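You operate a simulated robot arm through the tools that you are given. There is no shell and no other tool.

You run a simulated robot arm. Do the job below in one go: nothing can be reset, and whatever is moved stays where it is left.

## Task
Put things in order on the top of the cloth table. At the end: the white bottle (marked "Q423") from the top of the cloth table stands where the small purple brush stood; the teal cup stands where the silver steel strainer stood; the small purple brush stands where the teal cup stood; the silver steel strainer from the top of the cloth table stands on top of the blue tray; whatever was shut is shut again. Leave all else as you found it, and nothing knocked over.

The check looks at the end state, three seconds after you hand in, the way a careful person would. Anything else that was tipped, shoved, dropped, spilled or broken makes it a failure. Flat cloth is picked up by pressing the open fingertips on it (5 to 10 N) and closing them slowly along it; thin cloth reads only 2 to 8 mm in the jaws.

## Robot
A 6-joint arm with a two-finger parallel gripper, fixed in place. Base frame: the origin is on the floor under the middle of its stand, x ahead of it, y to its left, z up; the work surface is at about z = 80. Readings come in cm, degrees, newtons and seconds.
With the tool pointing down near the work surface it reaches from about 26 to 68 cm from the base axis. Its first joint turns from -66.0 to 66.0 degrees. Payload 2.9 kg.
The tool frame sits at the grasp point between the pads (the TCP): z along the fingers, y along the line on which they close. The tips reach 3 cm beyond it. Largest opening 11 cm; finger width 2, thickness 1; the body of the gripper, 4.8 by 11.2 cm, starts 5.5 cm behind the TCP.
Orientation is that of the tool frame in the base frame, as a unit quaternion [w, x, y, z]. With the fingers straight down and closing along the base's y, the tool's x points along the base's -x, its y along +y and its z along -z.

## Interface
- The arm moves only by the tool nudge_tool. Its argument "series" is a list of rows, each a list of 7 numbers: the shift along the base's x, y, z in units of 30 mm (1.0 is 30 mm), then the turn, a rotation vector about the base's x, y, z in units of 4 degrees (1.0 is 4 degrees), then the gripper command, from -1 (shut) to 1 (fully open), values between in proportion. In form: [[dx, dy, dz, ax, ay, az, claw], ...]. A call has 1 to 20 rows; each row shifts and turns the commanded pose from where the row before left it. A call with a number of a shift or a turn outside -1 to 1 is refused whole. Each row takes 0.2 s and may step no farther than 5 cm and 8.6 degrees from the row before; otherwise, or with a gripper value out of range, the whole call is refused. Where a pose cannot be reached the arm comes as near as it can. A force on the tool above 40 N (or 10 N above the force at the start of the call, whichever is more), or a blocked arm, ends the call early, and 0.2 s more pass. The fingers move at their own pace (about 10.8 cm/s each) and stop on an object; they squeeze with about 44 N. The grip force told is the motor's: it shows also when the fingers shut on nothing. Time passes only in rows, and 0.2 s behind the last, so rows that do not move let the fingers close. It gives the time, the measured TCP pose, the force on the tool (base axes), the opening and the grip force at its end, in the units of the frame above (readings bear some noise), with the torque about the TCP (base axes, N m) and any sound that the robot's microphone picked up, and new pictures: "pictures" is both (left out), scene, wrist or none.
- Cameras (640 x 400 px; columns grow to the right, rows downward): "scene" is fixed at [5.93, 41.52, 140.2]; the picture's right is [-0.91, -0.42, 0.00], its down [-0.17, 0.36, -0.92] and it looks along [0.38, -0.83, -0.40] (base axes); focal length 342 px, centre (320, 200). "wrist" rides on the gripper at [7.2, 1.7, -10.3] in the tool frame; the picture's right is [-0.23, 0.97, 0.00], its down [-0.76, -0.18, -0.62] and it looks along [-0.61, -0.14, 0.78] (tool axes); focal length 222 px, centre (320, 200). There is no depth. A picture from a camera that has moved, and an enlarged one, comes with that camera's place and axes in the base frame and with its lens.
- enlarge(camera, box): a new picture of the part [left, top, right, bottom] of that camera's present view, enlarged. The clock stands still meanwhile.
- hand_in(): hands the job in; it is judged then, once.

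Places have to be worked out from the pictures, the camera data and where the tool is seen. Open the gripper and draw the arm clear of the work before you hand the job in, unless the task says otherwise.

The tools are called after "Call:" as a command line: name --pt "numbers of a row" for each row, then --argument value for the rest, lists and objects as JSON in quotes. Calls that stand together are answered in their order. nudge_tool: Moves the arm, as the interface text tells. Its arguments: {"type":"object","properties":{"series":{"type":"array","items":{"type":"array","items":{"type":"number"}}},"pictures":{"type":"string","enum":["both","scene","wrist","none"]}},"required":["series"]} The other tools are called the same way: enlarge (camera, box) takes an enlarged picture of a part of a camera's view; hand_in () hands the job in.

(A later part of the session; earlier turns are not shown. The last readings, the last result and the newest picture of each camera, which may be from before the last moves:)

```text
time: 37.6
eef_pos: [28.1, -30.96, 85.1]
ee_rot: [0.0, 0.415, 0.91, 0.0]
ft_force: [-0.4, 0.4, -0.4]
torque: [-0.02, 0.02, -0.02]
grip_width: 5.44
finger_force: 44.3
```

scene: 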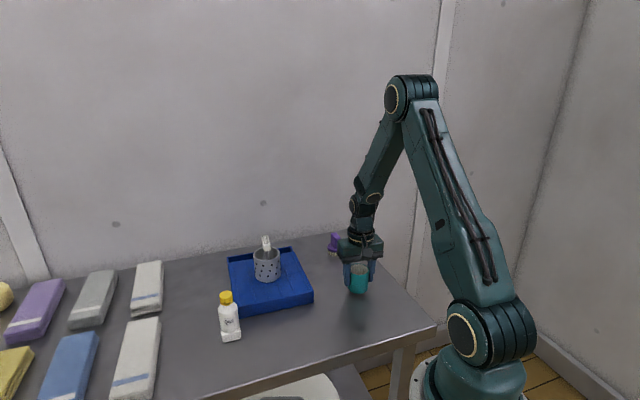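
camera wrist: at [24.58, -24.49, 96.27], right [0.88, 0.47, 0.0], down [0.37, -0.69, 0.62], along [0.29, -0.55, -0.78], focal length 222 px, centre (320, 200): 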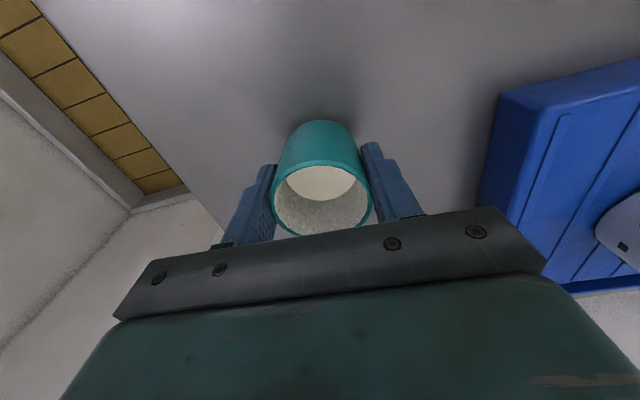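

No contact yet; expected touch is near z 84.9. I continue in 1 mm steps.

Call:
nudge_tool --pt "0 0 -0.04 0 0 0 -1" --pt "0 0 0 0 0 0 -1" --pictures "none"

Call:
nudge_tool --pt "0 0 -0.03 0 0 0 -1" --pt "0 0 0 0 0 0 -1" --pictures "none"

```text
time: 38.2
eef_pos: [28.06, -30.81, 84.94]
ee_rot: [0.0, 0.415, 0.91, 0.0]
ft_force: [0.5, 0.2, 0.7]
torque: [-0.02, 0.01, 0.0]
grip_width: 5.45
finger_force: 43.8
```

```text
time: 38.8
eef_pos: [28.14, -30.9, 84.96]
ee_rot: [0.001, 0.415, 0.91, 0.0]
ft_force: [-5.0, 5.2, 24.1]
torque: [0.19, 0.19, 0.02]
grip_width: 5.41
finger_force: 44.0
```

Firm contact at z 84.95. I ease off 1 mm and open gently in stages.

Call:
nudge_tool --pt "0 0 0.03 0 0 0 -1" --pt "0 0 0 0 0 0 0.03" --pt "0 0 0 0 0 0 0.1" --pt "0 0 0 0 0 0 0.3" --pt "0 0 0 0 0 0 0.6" --pt "0 0 0 0 0 0 1" --pt "0 0 0 0 0 0 1" --pictures "both"

```text
time: 40.4
eef_pos: [28.07, -30.96, 84.92]
ee_rot: [0.0, 0.414, 0.91, 0.0]
ft_force: [0.4, 0.2, -0.1]
torque: [-0.02, 0.01, 0.0]
grip_width: 11.01
finger_force: 0.1
camera wrist: at [24.7, -24.36, 95.27], right [0.88, 0.47, 0.0], down [0.36, -0.69, 0.62], along [0.29, -0.55, -0.78], focal length 222 px, centre (320, 200)
```

scene: 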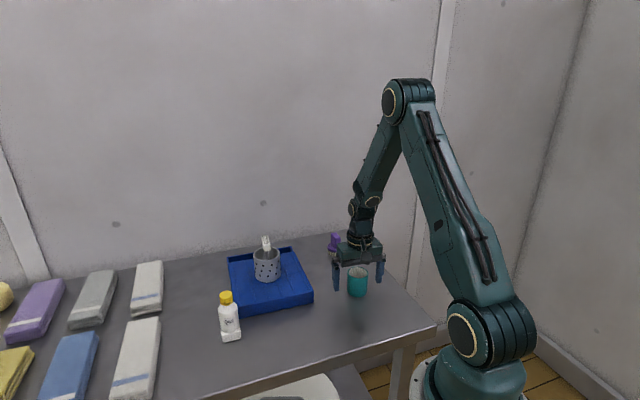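
wrist: 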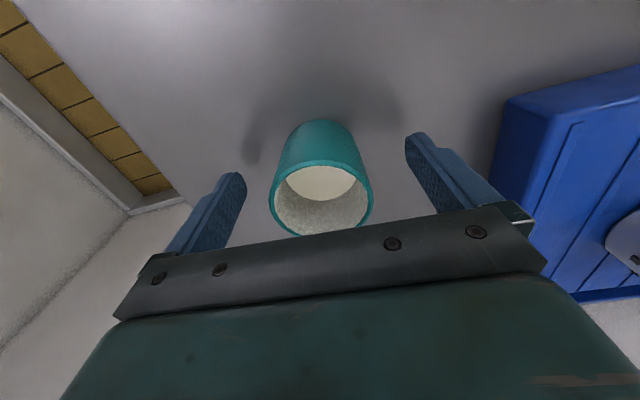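

The cup stands free at the strainer's old place. I lift away and move outward for a close look at the brush.

Call:
nudge_tool --pt "0 0 0.4 0 0 0 1" --pt "0 0 0.8 0 0 0 1" --pt "0 0 1 0 0 0 1" --pt "0 0 1 0 0 0 1" --pt "0 0 0.8 0 0 0 1" --pt "0 0 0.4 0 0 0 1" --pt "0.3 -0.4 0 0 0 0 1" --pt "0.53 -0.71 0 0 0 0 1" --pt "0.53 -0.71 0 0 0 0 1" --pt "0.53 -0.71 0 0 0 0 1" --pt "0.53 -0.71 0 0 0 0 1" --pt "0.3 -0.4 0 0 0 0 1" --pictures "both"

```text
time: 43.0
eef_pos: [36.33, -41.85, 98.2]
ee_rot: [0.0, 0.415, 0.91, 0.0]
ft_force: [0.0, 0.1, -0.3]
torque: [-0.02, -0.01, -0.02]
grip_width: 11.01
finger_force: 0.0
camera wrist: at [32.8, -35.34, 108.64], right [0.88, 0.47, 0.0], down [0.37, -0.69, 0.62], along [0.29, -0.55, -0.78], focal length 222 px, centre (320, 200)
```

scene: 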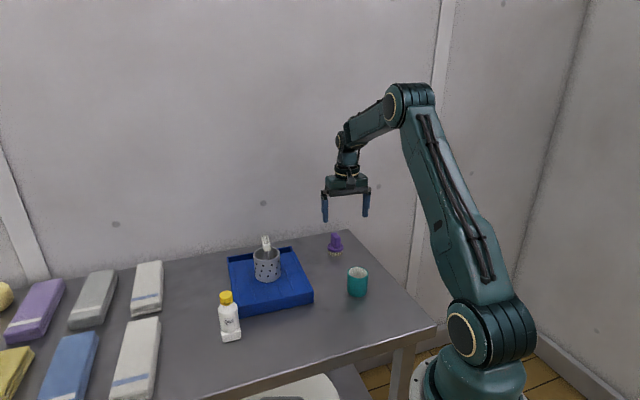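
wrist: 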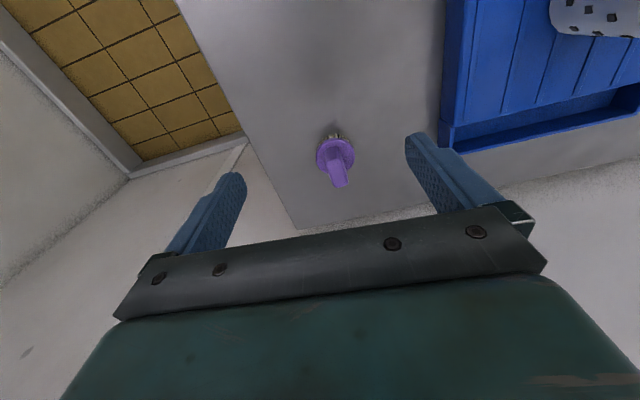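

Call:
enlarge --camera "wrist" --box '[285, 115, 385, 205]'

Call:
enlarge --camera "scene" --box '[305, 220, 385, 310]'

```text
4.44 times, centred on (335, 160) of wrist
camera zoom: at [32.8, -35.34, 108.64], right [0.88, 0.47, 0.0], down [0.37, -0.69, 0.62], along [0.29, -0.55, -0.78], focal length 987 px, centre (253, 378)
```

zoom: 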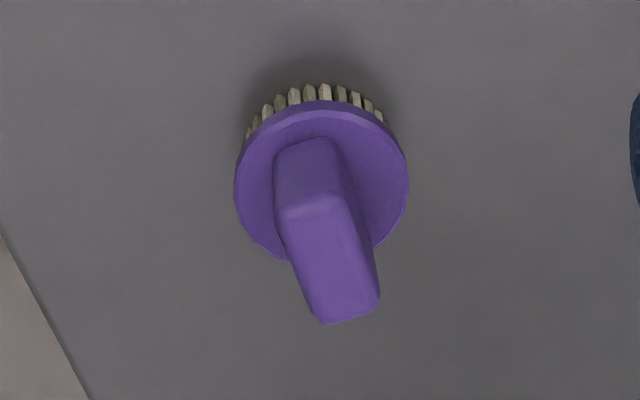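

```text
4.44 times, centred on (345, 265) of scene
camera zoom: at [5.93, 41.52, 140.2], right [-0.91, -0.42, 0.0], down [-0.17, 0.36, -0.92], along [0.38, -0.83, -0.4], focal length 1521 px, centre (209, -89)
```

zoom: 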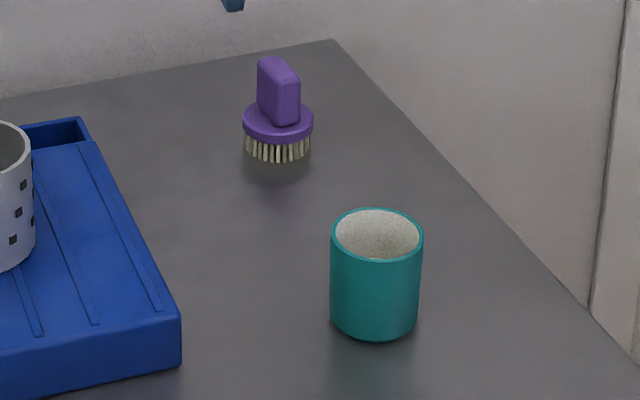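

The brush's centre comes out near (40.8, -46.4), with the disc top at z 82.5 and the slab handle up to about z 86.7, its thin axis at about 49°. I centre over it, turn +8°, and come down to z 92 to verify.

Call:
nudge_tool --pt "0.3 -0.3 0 0 0 0.5 1" --pt "0.45 -0.45 0 0 0 0.5 1" --pt "0.45 -0.45 -0.3 0 0 0.5 1" --pt "0.273 -0.3 -0.6 0 0 0.5 1" --pt "0 0 -0.6 0 0 0 1" --pt "0 0 -0.4 0 0 0 1" --pt "0 0 -0.15 0 0 0 1" --pictures "both"

Call:
enlarge --camera "wrist" --box '[230, 90, 420, 220]'

```text
time: 44.6
eef_pos: [40.72, -46.35, 92.03]
ee_rot: [0.0, 0.35, 0.937, -0.001]
ft_force: [0.7, 0.2, 0.1]
torque: [0.0, -0.02, -0.01]
grip_width: 10.99
finger_force: 0.0
camera wrist: at [36.42, -40.33, 102.42], right [0.81, 0.59, 0.0], down [0.46, -0.63, 0.62], along [0.36, -0.51, -0.78], focal length 222 px, centre (320, 200)
```

scene: 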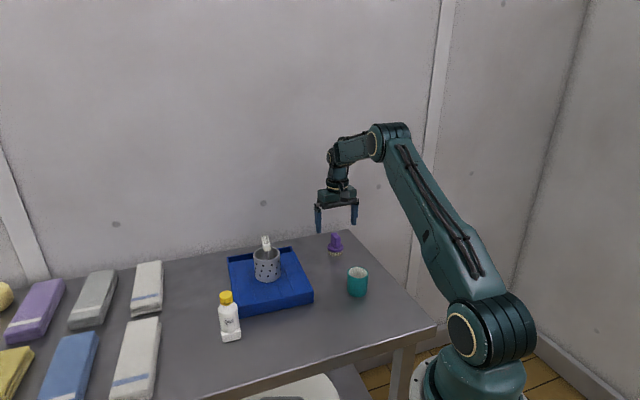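
wrist: 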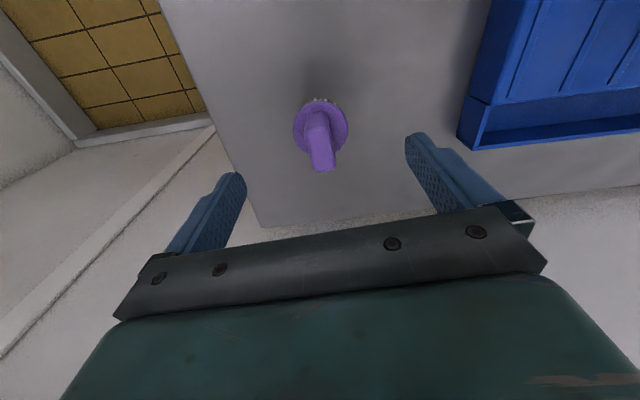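

```text
3.08 times, centred on (325, 155) of wrist
camera zoom: at [36.42, -40.33, 102.42], right [0.81, 0.59, 0.0], down [0.46, -0.63, 0.62], along [0.36, -0.51, -0.78], focal length 684 px, centre (305, 338)
```

zoom: 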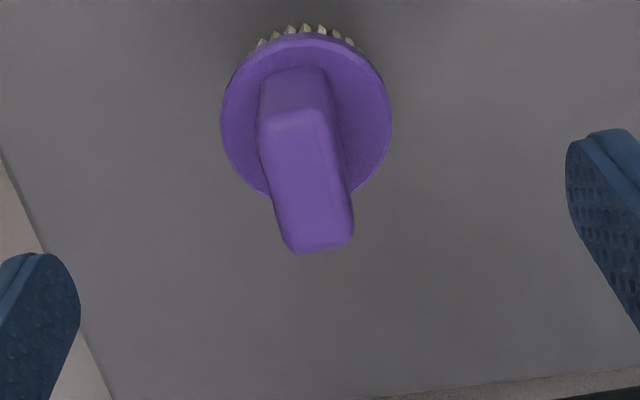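

The handle lies centred between the fingers at about (40.8, -46.5), with its thin axis matching the closing line. I descend to z 86.3, keeping the tips just above the disc, then close.

Call:
nudge_tool --pt "0.03 -0.04 -0.4 0 0 0 1" --pt "0 0 -0.6 0 0 0 1" --pt "0 0 -0.5 0 0 0 1" --pt "0 0 -0.3 0 0 0 1" --pt "0 0 -0.11 0 0 0 1" --pt "0 0 0 0 0 0 1" --pictures "both"

Call:
enlarge --camera "scene" --box '[290, 180, 400, 270]'

```text
time: 46.0
eef_pos: [40.7, -46.48, 86.25]
ee_rot: [0.0, 0.35, 0.937, -0.001]
ft_force: [0.4, 0.1, -0.1]
torque: [0.01, 0.01, 0.0]
grip_width: 11.01
finger_force: 0.0
camera wrist: at [36.55, -40.42, 96.62], right [0.81, 0.59, 0.0], down [0.46, -0.63, 0.62], along [0.36, -0.51, -0.78], focal length 222 px, centre (320, 200)
```

scene: 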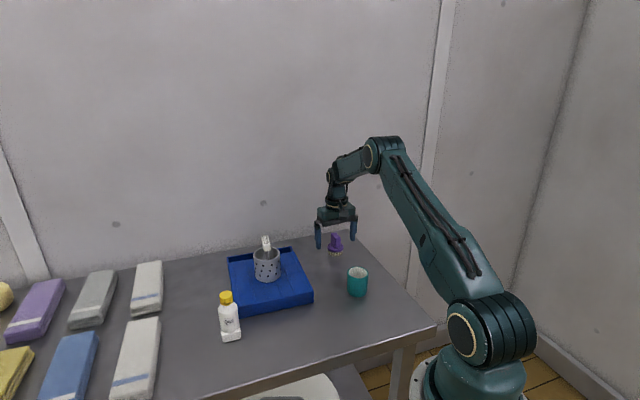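
wrist: 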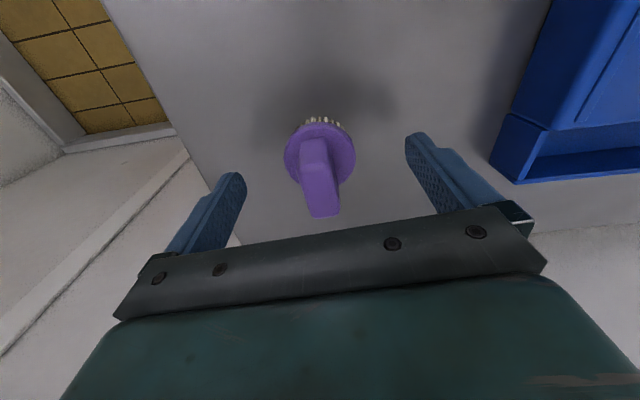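

```text
4.44 times, centred on (345, 225) of scene
camera zoom: at [5.93, 41.52, 140.2], right [-0.91, -0.42, 0.0], down [-0.17, 0.36, -0.92], along [0.38, -0.83, -0.4], focal length 1521 px, centre (209, 89)
```

zoom: 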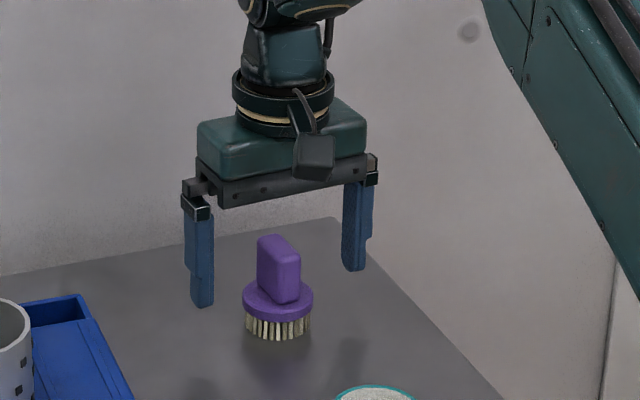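

Alignment looks right in both views. I close in stages on the handle.

Call:
nudge_tool --pt "0 0 0 0 0 0 0.3" --pt "0 0 0 0 0 0 -0.2" --pt "0 0 0 0 0 0 -0.5" --pt "0 0 0 0 0 0 -0.65" --pt "0 0 0 0 0 0 -0.75" --pt "0 0 0 0 0 0 -1" --pt "0 0 0 0 0 0 -1" --pictures "both"

```text
time: 47.6
eef_pos: [40.71, -46.41, 86.26]
ee_rot: [0.0, 0.35, 0.937, 0.0]
ft_force: [-0.3, -0.5, 0.1]
torque: [0.06, 0.01, 0.0]
grip_width: 1.93
finger_force: 44.0
camera wrist: at [36.55, -40.42, 96.64], right [0.81, 0.59, 0.0], down [0.46, -0.63, 0.62], along [0.36, -0.51, -0.78], focal length 222 px, centre (320, 200)
```

scene: 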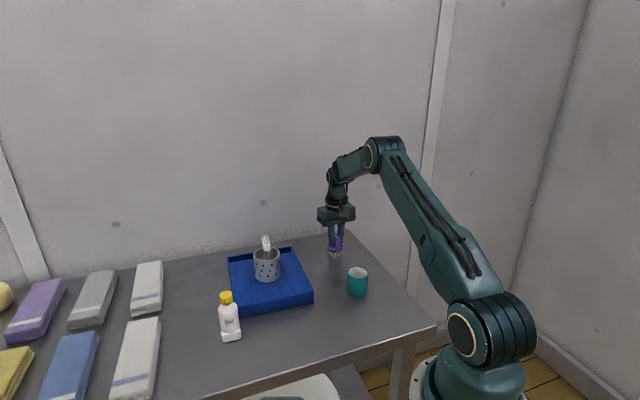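
wrist: 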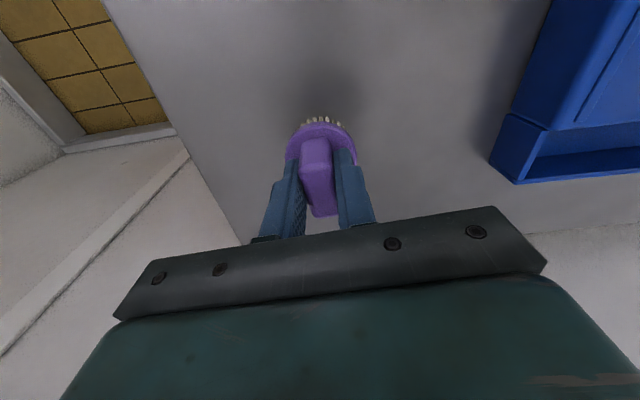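

The handle is gripped at 1.93 cm. I lift the brush straight up to about z 107, so that it clears the strainer handle on the way.

Call:
nudge_tool --pt "0 0 0.3 0 0 0 -1" --pt "0 0 0.6 0 0 0 -1" --pt "0 0 0.9 0 0 0 -1" --pt "0 0 1 0 0 0 -1" --pt "0 0 1 0 0 0 -1" --pt "0 0 1 0 0 0 -1" --pt "0 0 1 0 0 0 -1" --pt "0 0 0.6 0 0 0 -1" --pt "0 0 0.4 0 0 0 -1" --pt "0 0 0.1 0 0 0 -1" --pictures "both"

Call:
enlarge --camera "wrist" --box '[230, 90, 420, 220]'

```text
time: 49.8
eef_pos: [40.8, -46.56, 106.96]
ee_rot: [0.0, 0.35, 0.937, 0.0]
ft_force: [-0.6, -0.9, -1.2]
torque: [0.02, 0.01, 0.01]
grip_width: 1.89
finger_force: 44.2
camera wrist: at [36.52, -40.52, 117.26], right [0.81, 0.59, 0.0], down [0.46, -0.63, 0.62], along [0.36, -0.51, -0.78], focal length 222 px, centre (320, 200)
```

scene: 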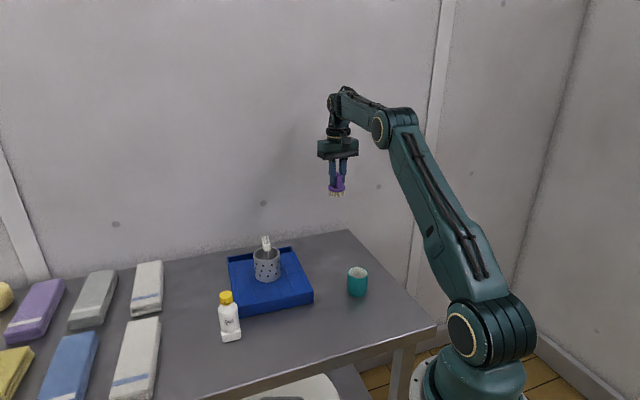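
wrist: 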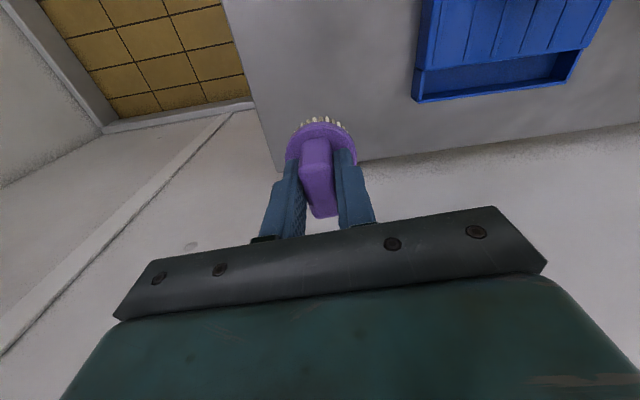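

```text
3.08 times, centred on (325, 155) of wrist
camera zoom: at [36.52, -40.52, 117.26], right [0.81, 0.59, 0.0], down [0.46, -0.63, 0.62], along [0.36, -0.51, -0.78], focal length 684 px, centre (305, 338)
```

zoom: 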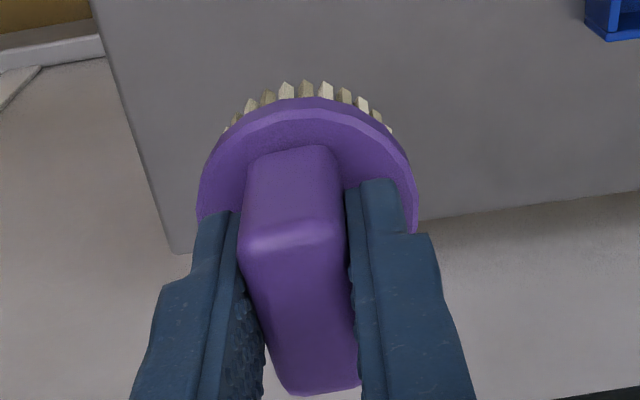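

The brush hangs upright in the grip; its centre is about 0.2 cm beyond the TCP. I carry it at this height to the cup's old place, TCP target (63.1, -4.1).

Call:
nudge_tool --pt "0.232 0.442 0 0 0 0 -1" --pt "0.465 0.883 0 0 0 0 -1" --pt "0.465 0.883 0 0 0 0 -1" --pt "0.465 0.883 0 0 0 0 -1" --pt "0.465 0.883 0 0 0 0 -1" --pt "0.465 0.883 0 0 0 0 -1" --pt "0.465 0.883 0 0 0 0 -1" --pt "0.465 0.883 0 0 0 0 -1" --pt "0.465 0.883 0 0 0 0 -1" --pt "0.465 0.883 0 0 0 0 -1" --pt "0.465 0.883 0 0 0 0 -1" --pt "0.465 0.883 0 0 0 0 -1" --pt "0.465 0.883 0 0 0 0 -1" --pt "0.465 0.883 0 0 0 0 -1" --pt "0.465 0.883 0 0 0 0 -1" --pt "0.465 0.883 0 0 0 0 -1" --pt "0.232 0.442 0 0 0 0 -1" --pt "0 0 0 0 0 0 -1" --pictures "both"

```text
time: 53.6
eef_pos: [63.25, -4.11, 107.19]
ee_rot: [0.0, 0.351, 0.936, -0.001]
ft_force: [-0.4, 0.9, -1.0]
torque: [-0.02, -0.02, 0.0]
grip_width: 1.93
finger_force: 44.3
camera wrist: at [58.95, 1.89, 117.43], right [0.81, 0.58, 0.0], down [0.46, -0.63, 0.62], along [0.36, -0.51, -0.78], focal length 222 px, centre (320, 200)
```

scene: 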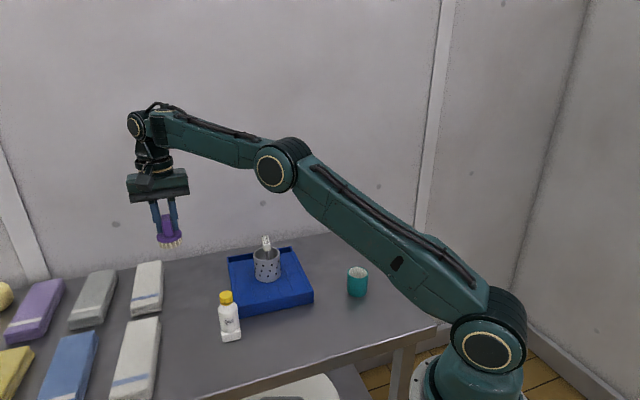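
wrist: 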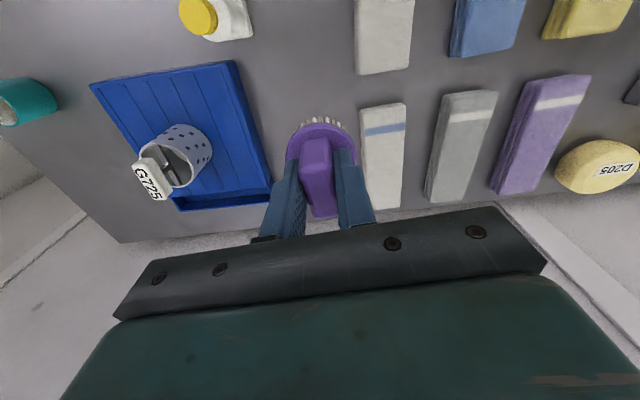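

The brush is above the cup's old place, with the towels clear to one side. I lower to about 1.3 cm above contact and look again.

Call:
nudge_tool --pt "0 0 -0.3 0 0 0 -1" --pt "0 0 -0.6 0 0 0 -1" --pt "0 0 -0.9 0 0 0 -1" --pt "0 0 -1 0 0 0 -1" --pt "0 0 -1 0 0 0 -1" --pt "0 0 -1 0 0 0 -1" --pt "0 0 -0.8 0 0 0 -1" --pt "0 0 -0.5 0 0 0 -1" --pt "0 0 -0.3 0 0 0 -1" --pt "0 0 -0.1 0 0 0 -1" --pictures "both"

Call:
enlarge --camera "scene" --box '[110, 240, 250, 360]'

```text
time: 55.8
eef_pos: [63.31, -3.97, 87.56]
ee_rot: [0.0, 0.35, 0.937, 0.0]
ft_force: [0.0, -0.3, -0.1]
torque: [0.0, -0.04, 0.01]
grip_width: 1.92
finger_force: 43.7
camera wrist: at [58.95, 2.01, 97.85], right [0.81, 0.59, 0.0], down [0.46, -0.63, 0.62], along [0.36, -0.51, -0.78], focal length 222 px, centre (320, 200)
```

scene: 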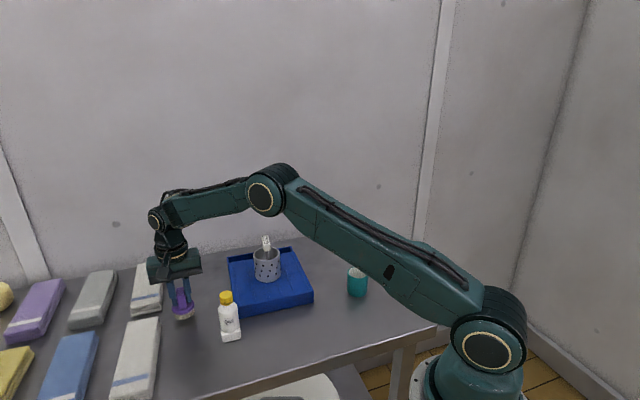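
wrist: 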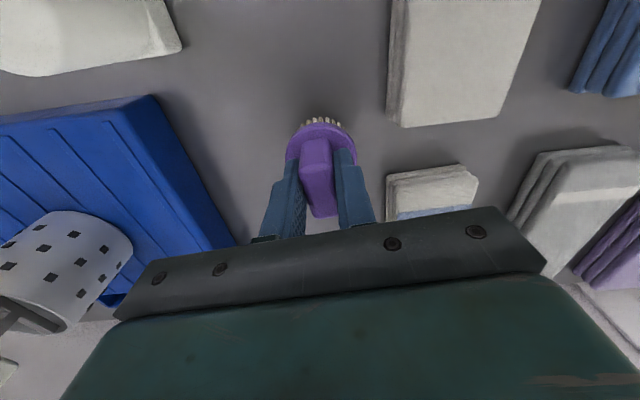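

```text
3.33 times, centred on (180, 300) of scene
camera zoom: at [5.93, 41.52, 140.2], right [-0.91, -0.42, 0.0], down [-0.17, 0.36, -0.92], along [0.38, -0.83, -0.4], focal length 1141 px, centre (787, -133)
```

zoom: 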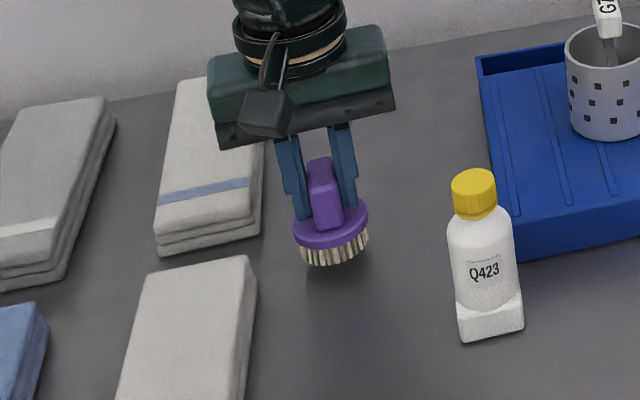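

The brush sits where the cup stood in the scene view, and the fingers are clear of the towels. I step down to touch.

Call:
nudge_tool --pt "-0.02 -0.02 -0.15 0 0 0 -1" --pt "0 0 -0.1 0 0 0 -1" --pt "0 0 -0.07 0 0 0 -1" --pt "0 0 0 0 0 0 -1" --pictures "none"

Call:
nudge_tool --pt "0 0 -0.05 0 0 0 -1" --pt "0 0 0 0 0 0 -1" --pictures "none"

```text
time: 56.8
eef_pos: [63.2, -4.2, 86.5]
ee_rot: [0.0, 0.351, 0.936, 0.0]
ft_force: [-0.4, 0.5, -1.7]
torque: [-0.04, 0.02, 0.01]
grip_width: 1.92
finger_force: 43.8
```

```text
time: 57.4
eef_pos: [63.12, -4.17, 86.31]
ee_rot: [0.0, 0.35, 0.937, 0.0]
ft_force: [0.3, 0.1, -0.1]
torque: [-0.01, -0.01, -0.02]
grip_width: 1.91
finger_force: 44.4
```

Call:
nudge_tool --pt "0 0 -0.03 0 0 0 -1" --pt "0 0 0 0 0 0 -1" --pictures "none"

```text
time: 58.0
eef_pos: [62.94, -4.06, 86.22]
ee_rot: [0.001, 0.35, 0.937, 0.0]
ft_force: [0.2, 0.1, 3.7]
torque: [0.0, 0.04, 0.0]
grip_width: 1.91
finger_force: 43.9
```

Light contact of 3.7 N at z 86.2. I open only partway, to about 4.4 cm, to stay clear of the towels.

Call:
nudge_tool --pt "0 0 0 0 0 0 -0.6" --pt "0 0 0 0 0 0 -0.5" --pt "0 0 0 0 0 0 -0.35" --pt "0 0 0 0 0 0 -0.2" --pt "0 0 0 0 0 0 -0.2" --pictures "both"

Call:
enlarge --camera "scene" --box '[110, 240, 250, 360]'

```text
time: 59.2
eef_pos: [62.97, -4.13, 86.24]
ee_rot: [0.001, 0.35, 0.937, 0.0]
ft_force: [-0.5, -0.8, 0.0]
torque: [0.0, 0.0, 0.0]
grip_width: 4.41
finger_force: 0.1
camera wrist: at [58.77, 1.89, 96.58], right [0.81, 0.59, 0.0], down [0.46, -0.63, 0.62], along [0.36, -0.51, -0.78], focal length 222 px, centre (320, 200)
```

scene: 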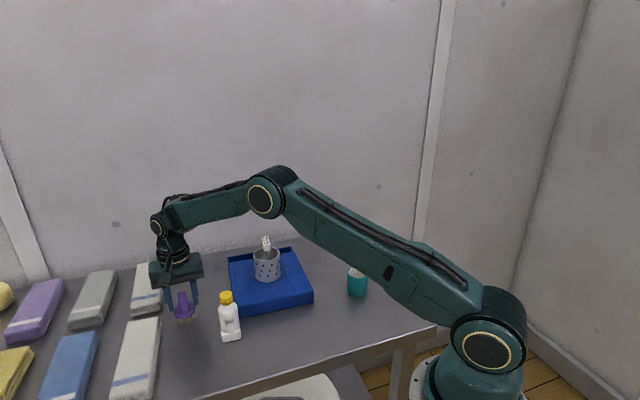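
wrist: 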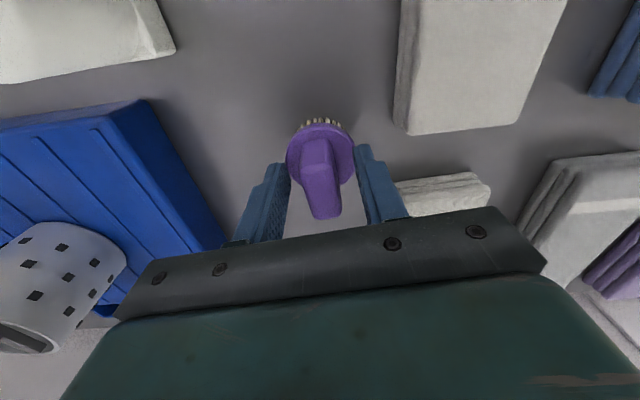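

```text
3.33 times, centred on (180, 300) of scene
camera zoom: at [5.93, 41.52, 140.2], right [-0.91, -0.42, 0.0], down [-0.17, 0.36, -0.92], along [0.38, -0.83, -0.4], focal length 1141 px, centre (787, -133)
```

zoom: 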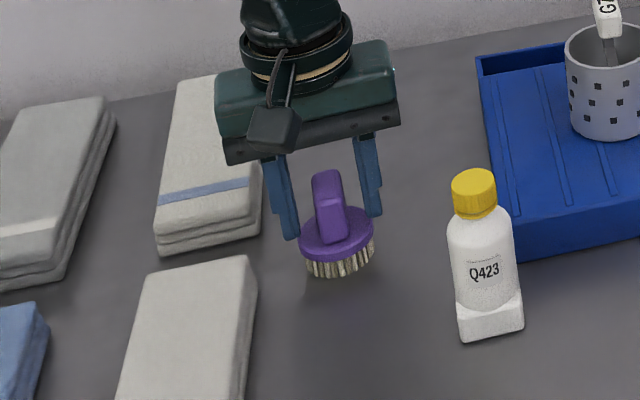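

The brush stands on its bristles where the cup was. I lift straight up with the fingers partly open, then move over towards the bottle for a close look.

Call:
nudge_tool --pt "0 0 0.3 0 0 0 -0.2" --pt "0 0 0.6 0 0 0 -0.2" --pt "0 0 0.9 0 0 0 -0.2" --pt "0 0 1 0 0 0 -0.2" --pt "0 0 1 0 0 0 -0.2" --pt "0 0 0.8 0 0 0 -0.2" --pt "0 0 0.5 0 0 0 -0.2" --pt "0 0 0.2 0 0 0 -0.2" --pt "-0.4 0.13 0 0 0 0 0" --pt "-0.75 0.246 0 0 0 0 0.3" --pt "-0.75 0.246 0 0 0 0 0.7" --pt "-0.75 0.246 0 0 0 0 1" --pt "-0.75 0.246 0 0 0 0 1" --pt "-0.75 0.246 0 0 0 0 1" --pt "-0.75 0.246 0 0 0 0 1" --pt "-0.75 0.246 0 0 0 0 1" --pt "-0.35 0.12 0 0 0 0 1" --pictures "both"

Call:
enlarge --camera "scene" --box '[130, 240, 270, 360]'

Call:
enlarge --camera "wrist" --box '[240, 60, 400, 220]'

```text
time: 62.8
eef_pos: [44.9, 2.01, 102.17]
ee_rot: [0.0, 0.35, 0.937, 0.001]
ft_force: [1.2, 0.2, 0.2]
torque: [-0.03, -0.02, 0.01]
grip_width: 11.0
finger_force: 0.0
camera wrist: at [40.71, 7.91, 112.51], right [0.81, 0.59, 0.0], down [0.46, -0.63, 0.62], along [0.37, -0.51, -0.78], focal length 222 px, centre (320, 200)
```

scene: 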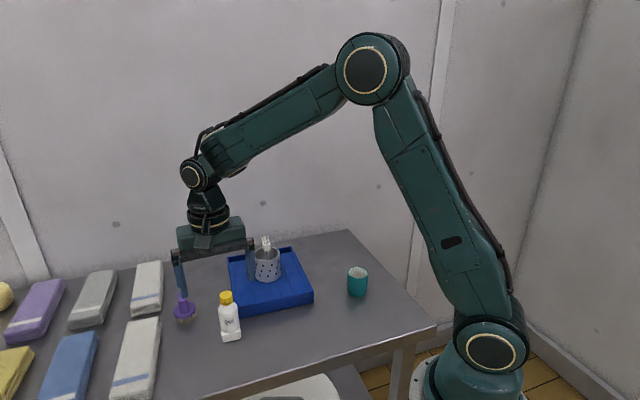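
wrist: 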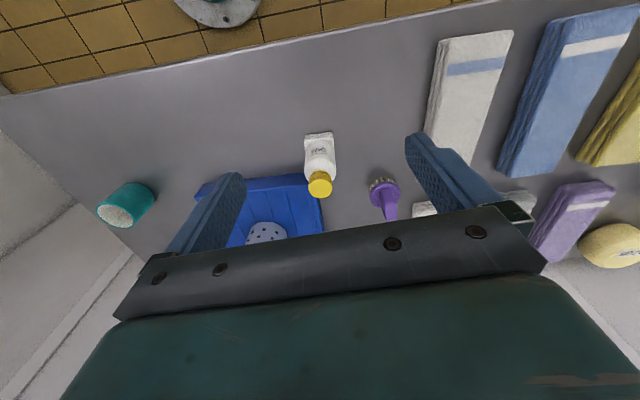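

```text
3.33 times, centred on (200, 300) of scene
camera zoom: at [5.93, 41.52, 140.2], right [-0.91, -0.42, 0.0], down [-0.17, 0.36, -0.92], along [0.38, -0.83, -0.4], focal length 1141 px, centre (720, -133)
```

zoom: 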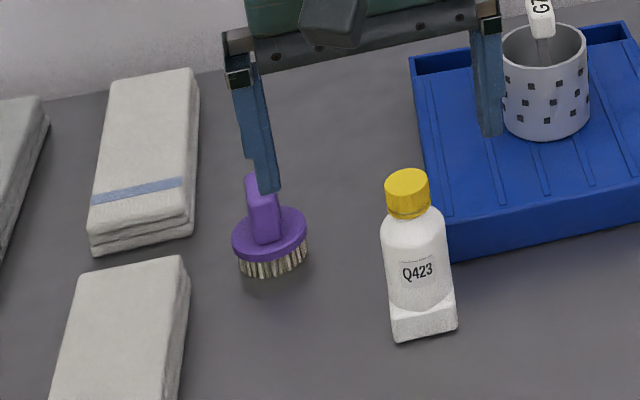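

```text
2.50 times, centred on (320, 140) of wrist
camera zoom: at [40.71, 7.91, 112.51], right [0.81, 0.59, 0.0], down [0.46, -0.63, 0.62], along [0.37, -0.51, -0.78], focal length 555 px, centre (320, 350)
```

zoom: 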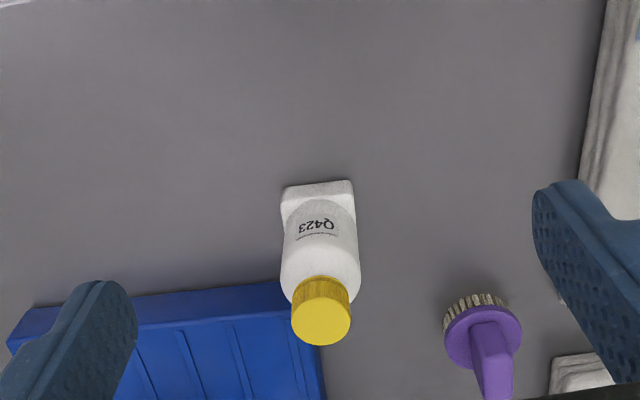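

The bottle's base is square and aligned with the table at about 44°. Its centre is near (49.7, -4.6) and the cap top near z 91-92. I move over it, turn -4.5°, and lower to z 97 for a better look.

Call:
nudge_tool --pt "0.3 -0.4 0 0 0 -0.3 1" --pt "0.4 -0.55 0 0 0 -0.3 1" --pt "0.4 -0.55 0 0 0 -0.3 1" --pt "0.3 -0.45 -0.3 0 0 -0.225 1" --pt "0.2 -0.25 -0.6 0 0 0 1" --pt "0 0 -0.5 0 0 0 1" --pt "0 0 -0.3 0 0 0 1" --pictures "both"

Call:
enlarge --camera "wrist" --box '[230, 60, 420, 220]'

Call:
enlarge --camera "scene" --box '[160, 230, 290, 350]'

```text
time: 64.4
eef_pos: [49.98, -4.77, 96.97]
ee_rot: [0.0, 0.386, 0.922, 0.0]
ft_force: [-0.1, 0.1, 0.9]
torque: [0.0, -0.04, 0.0]
grip_width: 10.98
finger_force: 0.1
camera wrist: at [46.15, 1.55, 107.38], right [0.85, 0.52, 0.0], down [0.41, -0.67, 0.62], along [0.32, -0.53, -0.78], focal length 222 px, centre (320, 200)
```

scene: 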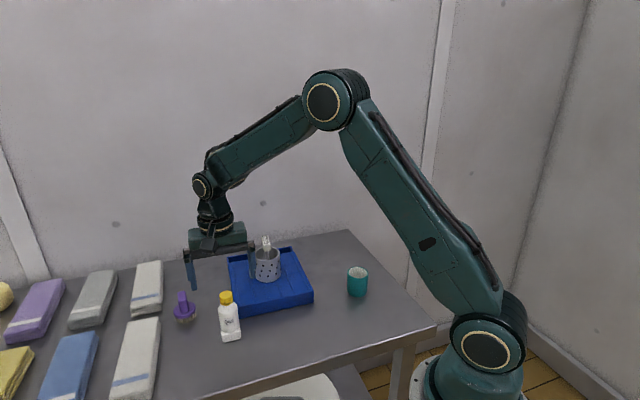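
wrist: 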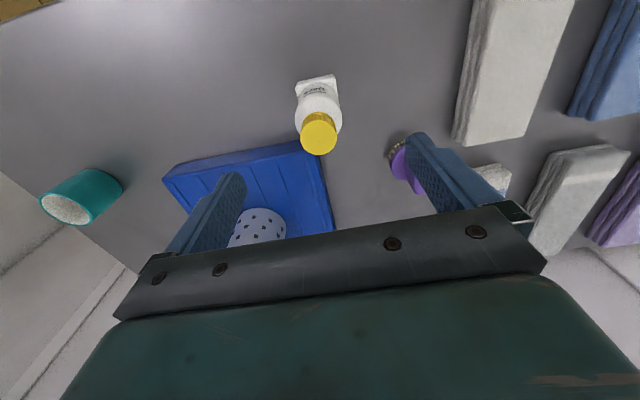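

```text
2.50 times, centred on (325, 140) of wrist
camera zoom: at [46.15, 1.55, 107.38], right [0.85, 0.52, 0.0], down [0.41, -0.67, 0.62], along [0.32, -0.53, -0.78], focal length 555 px, centre (308, 350)
```

zoom: 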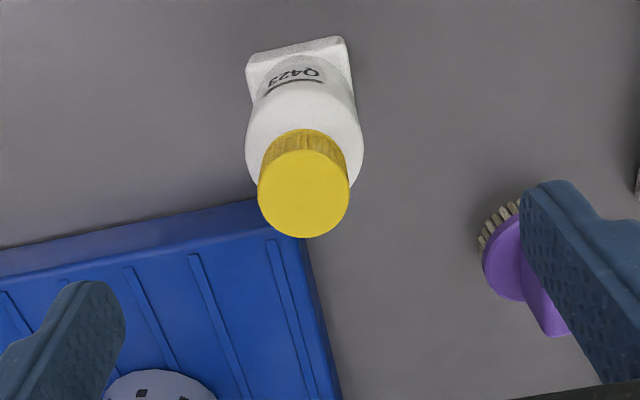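

```text
3.33 times, centred on (225, 290) of scene
camera zoom: at [5.93, 41.52, 140.2], right [-0.91, -0.42, 0.0], down [-0.17, 0.36, -0.92], along [0.38, -0.83, -0.4], focal length 1141 px, centre (637, -100)
```

zoom: 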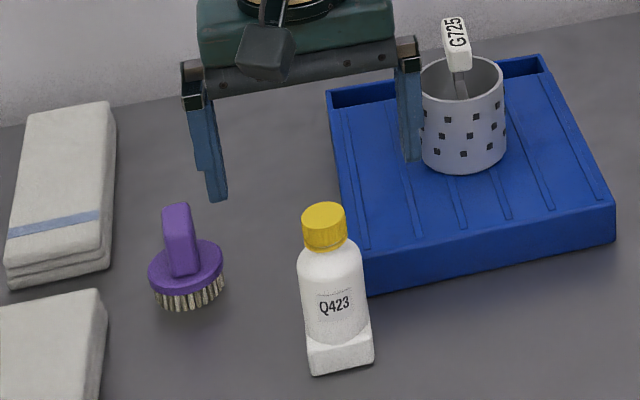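

The bottle's centre resolves to about (49.5, -4.4), with the cap top at 91.3 and a body about 4.1 cm wide. I shift slightly and descend to z 86.8, keeping the gripper body above the cap.

Call:
nudge_tool --pt "-0.1 0.1 -0.3 0 0 0 1" --pt "0 0 -0.6 0 0 0 1" --pt "0 0 -0.8 0 0 0 1" --pt "0 0 -0.8 0 0 0 1" --pt "0 0 -0.5 0 0 0 1" --pt "0 0 -0.29 0 0 0 1" --pt "0 0 -0.1 0 0 0 1" --pictures "both"

Call:
enlarge --camera "scene" --box '[160, 230, 290, 350]'

```text
time: 66.0
eef_pos: [49.6, -4.51, 86.94]
ee_rot: [0.0, 0.386, 0.922, 0.0]
ft_force: [0.6, -0.5, -0.3]
torque: [-0.01, 0.04, 0.0]
grip_width: 11.01
finger_force: 0.1
camera wrist: at [45.78, 1.84, 97.31], right [0.85, 0.52, 0.0], down [0.41, -0.67, 0.62], along [0.32, -0.53, -0.78], focal length 222 px, centre (320, 200)
```

scene: 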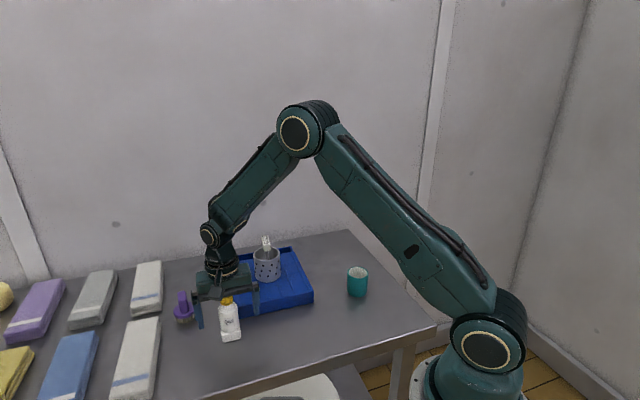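
wrist: 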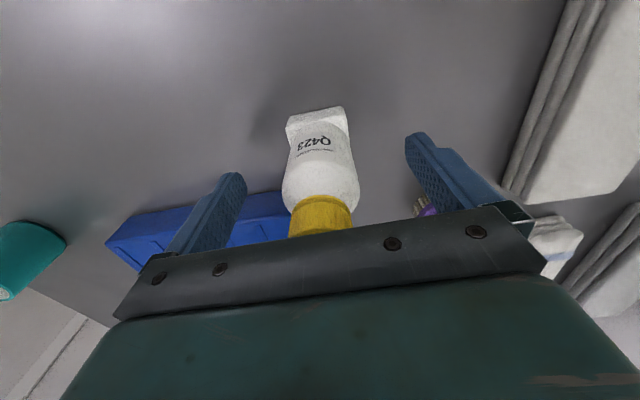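

```text
3.33 times, centred on (225, 290) of scene
camera zoom: at [5.93, 41.52, 140.2], right [-0.91, -0.42, 0.0], down [-0.17, 0.36, -0.92], along [0.38, -0.83, -0.4], focal length 1141 px, centre (637, -100)
```

zoom: 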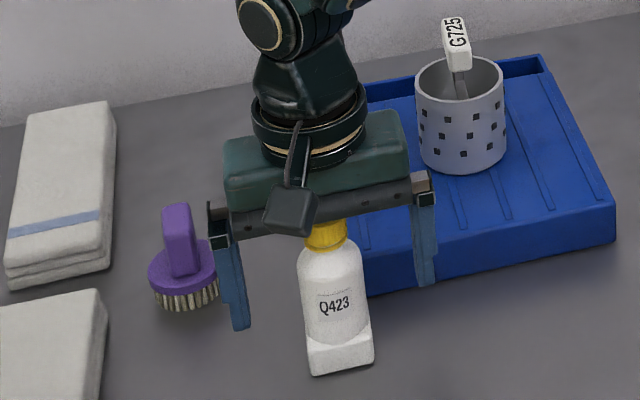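

The fingers straddle the bottle evenly with no contact on the cap. I close in stages on the body.

Call:
nudge_tool --pt "0 0 0 0 0 0 0.3" --pt "0 0 0 0 0 0 0" --pt "0 0 0 0 0 0 -0.2" --pt "0 0 0 0 0 0 -1" --pt "0 0 0 0 0 0 -1" --pt "0 0 0 0 0 0 -1" --pictures "both"

```text
time: 67.4
eef_pos: [49.62, -4.44, 86.95]
ee_rot: [0.0, 0.387, 0.922, 0.0]
ft_force: [-0.4, -0.6, -0.1]
torque: [-0.06, 0.01, 0.0]
grip_width: 4.08
finger_force: 43.9
camera wrist: at [45.8, 1.84, 97.33], right [0.85, 0.52, 0.0], down [0.41, -0.67, 0.62], along [0.32, -0.53, -0.78], focal length 222 px, centre (320, 200)
```

scene: 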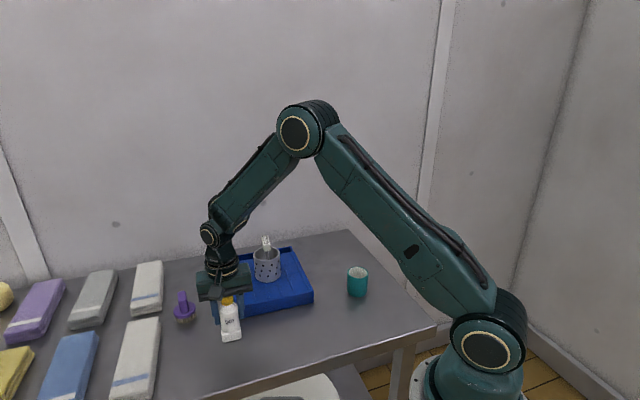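
wrist: 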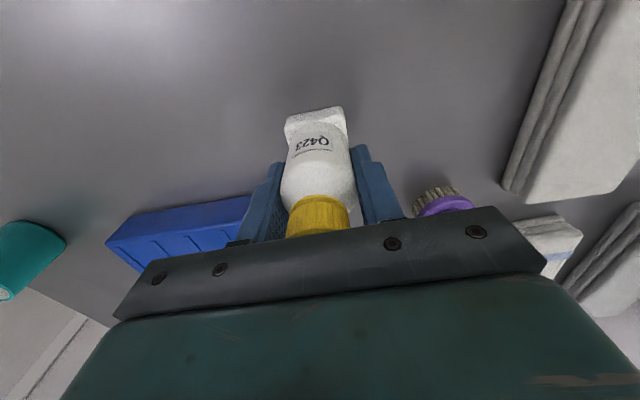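

The bottle is held at 4.08 cm. I lift it straight up 20 cm.

Call:
nudge_tool --pt "0 0 0.2 0 0 0 -1" --pt "0 0 0.5 0 0 0 -1" --pt "0 0 0.8 0 0 0 -1" --pt "0 0 0.9 0 0 0 -1" --pt "0 0 0.9 0 0 0 -1" --pt "0 0 0.9 0 0 0 -1" --pt "0 0 0.9 0 0 0 -1" --pt "0 0 0.8 0 0 0 -1" --pt "0 0 0.6 0 0 0 -1" --pt "0 0 0.3 0 0 0 -1" --pictures "both"

```text
time: 69.6
eef_pos: [49.6, -4.46, 107.35]
ee_rot: [0.001, 0.387, 0.922, -0.001]
ft_force: [-0.1, 0.5, -0.9]
torque: [0.0, -0.02, -0.01]
grip_width: 4.06
finger_force: 43.7
camera wrist: at [45.82, 1.78, 117.79], right [0.85, 0.52, 0.0], down [0.41, -0.67, 0.62], along [0.32, -0.53, -0.78], focal length 222 px, centre (320, 200)
```

scene: 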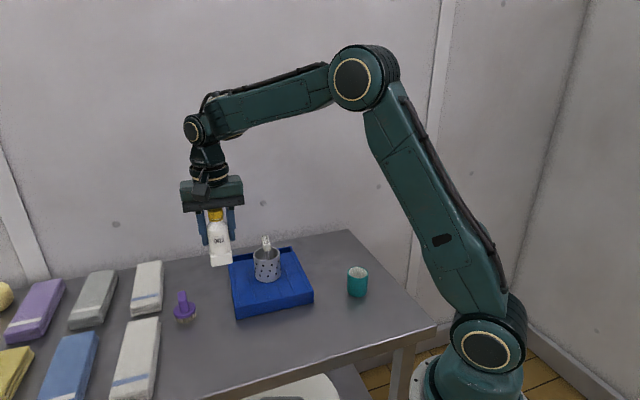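
wrist: 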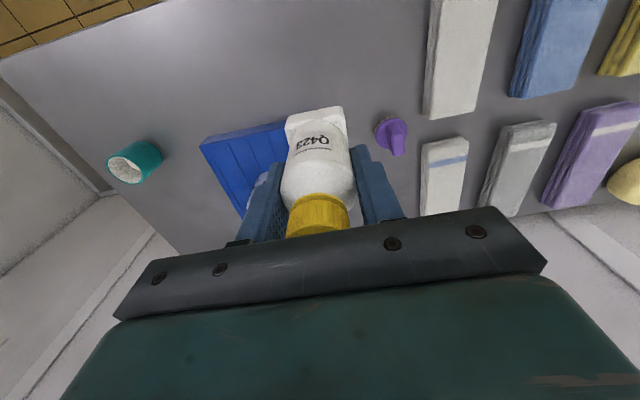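

The bottle is clear. I carry it at this height to the brush's old place, TCP target about (40.9, -46.6).

Call:
nudge_tool --pt "-0.085 -0.413 0 0 0 0 -1" --pt "-0.171 -0.826 0 0 0 0 -1" --pt "-0.171 -0.826 0 0 0 0 -1" --pt "-0.171 -0.826 0 0 0 0 -1" --pt "-0.171 -0.826 0 0 0 0 -1" --pt "-0.171 -0.826 0 0 0 0 -1" --pt "-0.171 -0.826 0 0 0 0 -1" --pt "-0.171 -0.826 0 0 0 0 -1" --pt "-0.171 -0.826 0 0 0 0 -1" --pt "-0.171 -0.826 0 0 0 0 -1" --pt "-0.171 -0.826 0 0 0 0 -1" --pt "-0.171 -0.826 0 0 0 0 -1" --pt "-0.171 -0.826 0 0 0 0 -1" --pt "-0.171 -0.826 0 0 0 0 -1" --pt "-0.171 -0.826 0 0 0 0 -1" --pt "-0.171 -0.826 0 0 0 0 -1" --pt "-0.171 -0.826 0 0 0 0 -1" --pt "-0.085 -0.413 0 0 0 0 -1" --pt "0 0 0 0 0 0 -1" --pictures "both"

```text
time: 73.6
eef_pos: [40.92, -46.73, 107.34]
ee_rot: [0.0, 0.387, 0.922, 0.0]
ft_force: [-0.3, 0.2, -2.1]
torque: [0.02, 0.01, -0.02]
grip_width: 4.06
finger_force: 44.3
camera wrist: at [37.11, -40.3, 117.61], right [0.85, 0.52, 0.0], down [0.41, -0.67, 0.62], along [0.32, -0.53, -0.78], focal length 222 px, centre (320, 200)
```

scene: 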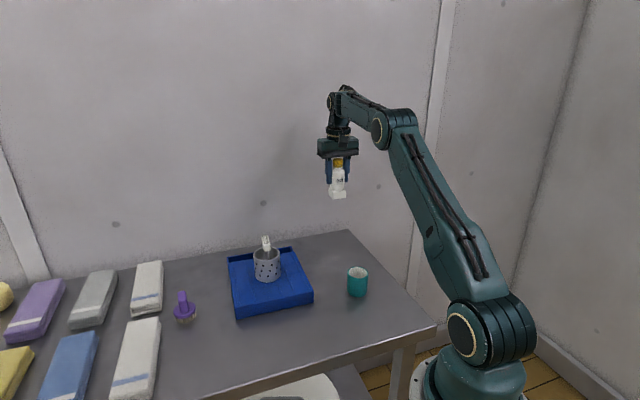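
wrist: 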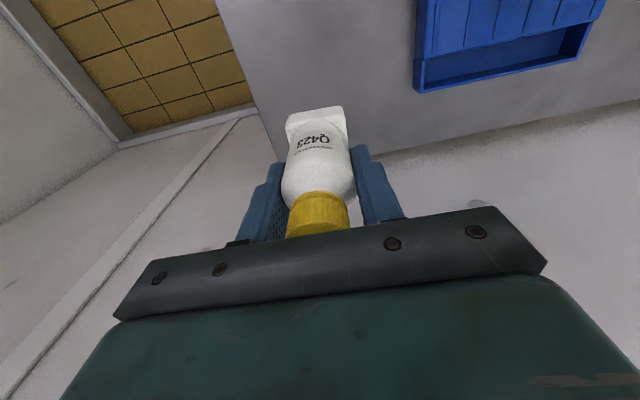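

The bottle is over the brush's old place. I lower to about 1 cm above the expected contact (z 86.95).

Call:
nudge_tool --pt "0 0 -0.3 0 0 0 -1" --pt "0 0 -0.6 0 0 0 -1" --pt "0 0 -0.9 0 0 0 -1" --pt "0 0 -0.9 0 0 0 -1" --pt "0 0 -0.9 0 0 0 -1" --pt "0 0 -0.9 0 0 0 -1" --pt "0 0 -0.8 0 0 0 -1" --pt "0 0 -0.6 0 0 0 -1" --pt "0 0 -0.4 0 0 0 -1" --pt "0 0 -0.1 0 0 0 -1" --pictures "both"

Call:
enlarge --camera "scene" --box '[300, 190, 410, 310]'

```text
time: 75.8
eef_pos: [41.02, -46.72, 88.0]
ee_rot: [0.0, 0.386, 0.923, 0.0]
ft_force: [0.7, -0.1, -2.3]
torque: [0.03, -0.02, 0.0]
grip_width: 4.06
finger_force: 44.2
camera wrist: at [37.17, -40.32, 98.4], right [0.85, 0.52, 0.0], down [0.41, -0.67, 0.62], along [0.32, -0.53, -0.78], focal length 222 px, centre (320, 200)
```

scene: 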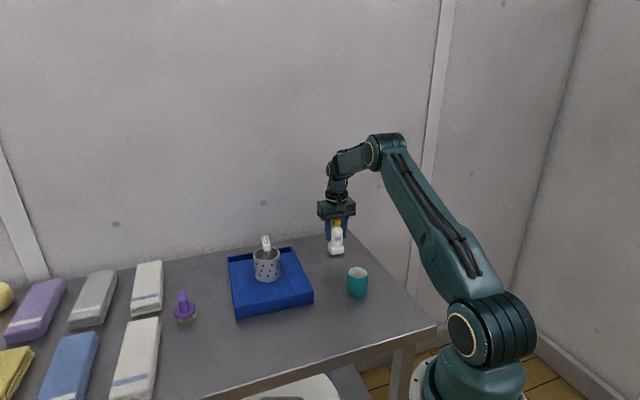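
wrist: 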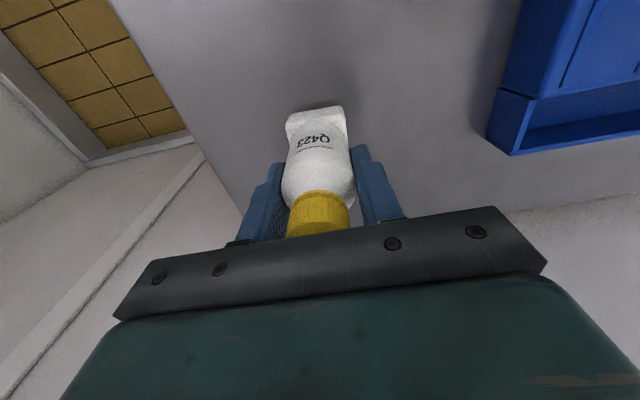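

```text
3.33 times, centred on (355, 250) of scene
camera zoom: at [5.93, 41.52, 140.2], right [-0.91, -0.42, 0.0], down [-0.17, 0.36, -0.92], along [0.38, -0.83, -0.4], focal length 1141 px, centre (203, 33)
```

zoom: 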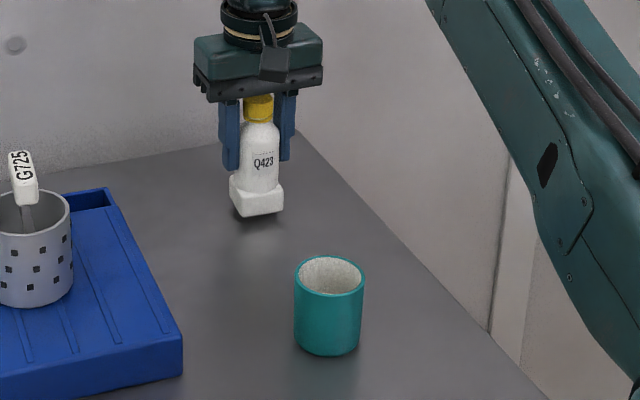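

The bottle is just above the table at the brush's old place. I step down slowly to touch.

Call:
nudge_tool --pt "-0.02 0.02 -0.12 0 0 0 -1" --pt "0 0 -0.1 0 0 0 -1" --pt "0 0 -0.06 0 0 0 -1" --pt "0 0 0 0 0 0 -1" --pictures "none"

Call:
nudge_tool --pt "0 0 -0.04 0 0 0 -1" --pt "0 0 0 0 0 0 -1" --pictures "none"

```text
time: 76.8
eef_pos: [40.9, -46.66, 87.53]
ee_rot: [0.001, 0.387, 0.922, -0.001]
ft_force: [-1.2, 0.9, 4.4]
torque: [0.19, 0.1, 0.04]
grip_width: 4.07
finger_force: 43.9
```

```text
time: 77.4
eef_pos: [40.88, -46.67, 87.31]
ee_rot: [0.002, 0.387, 0.922, -0.001]
ft_force: [-1.8, 4.2, 17.0]
torque: [0.54, 0.03, 0.07]
grip_width: 4.06
finger_force: 44.0
```

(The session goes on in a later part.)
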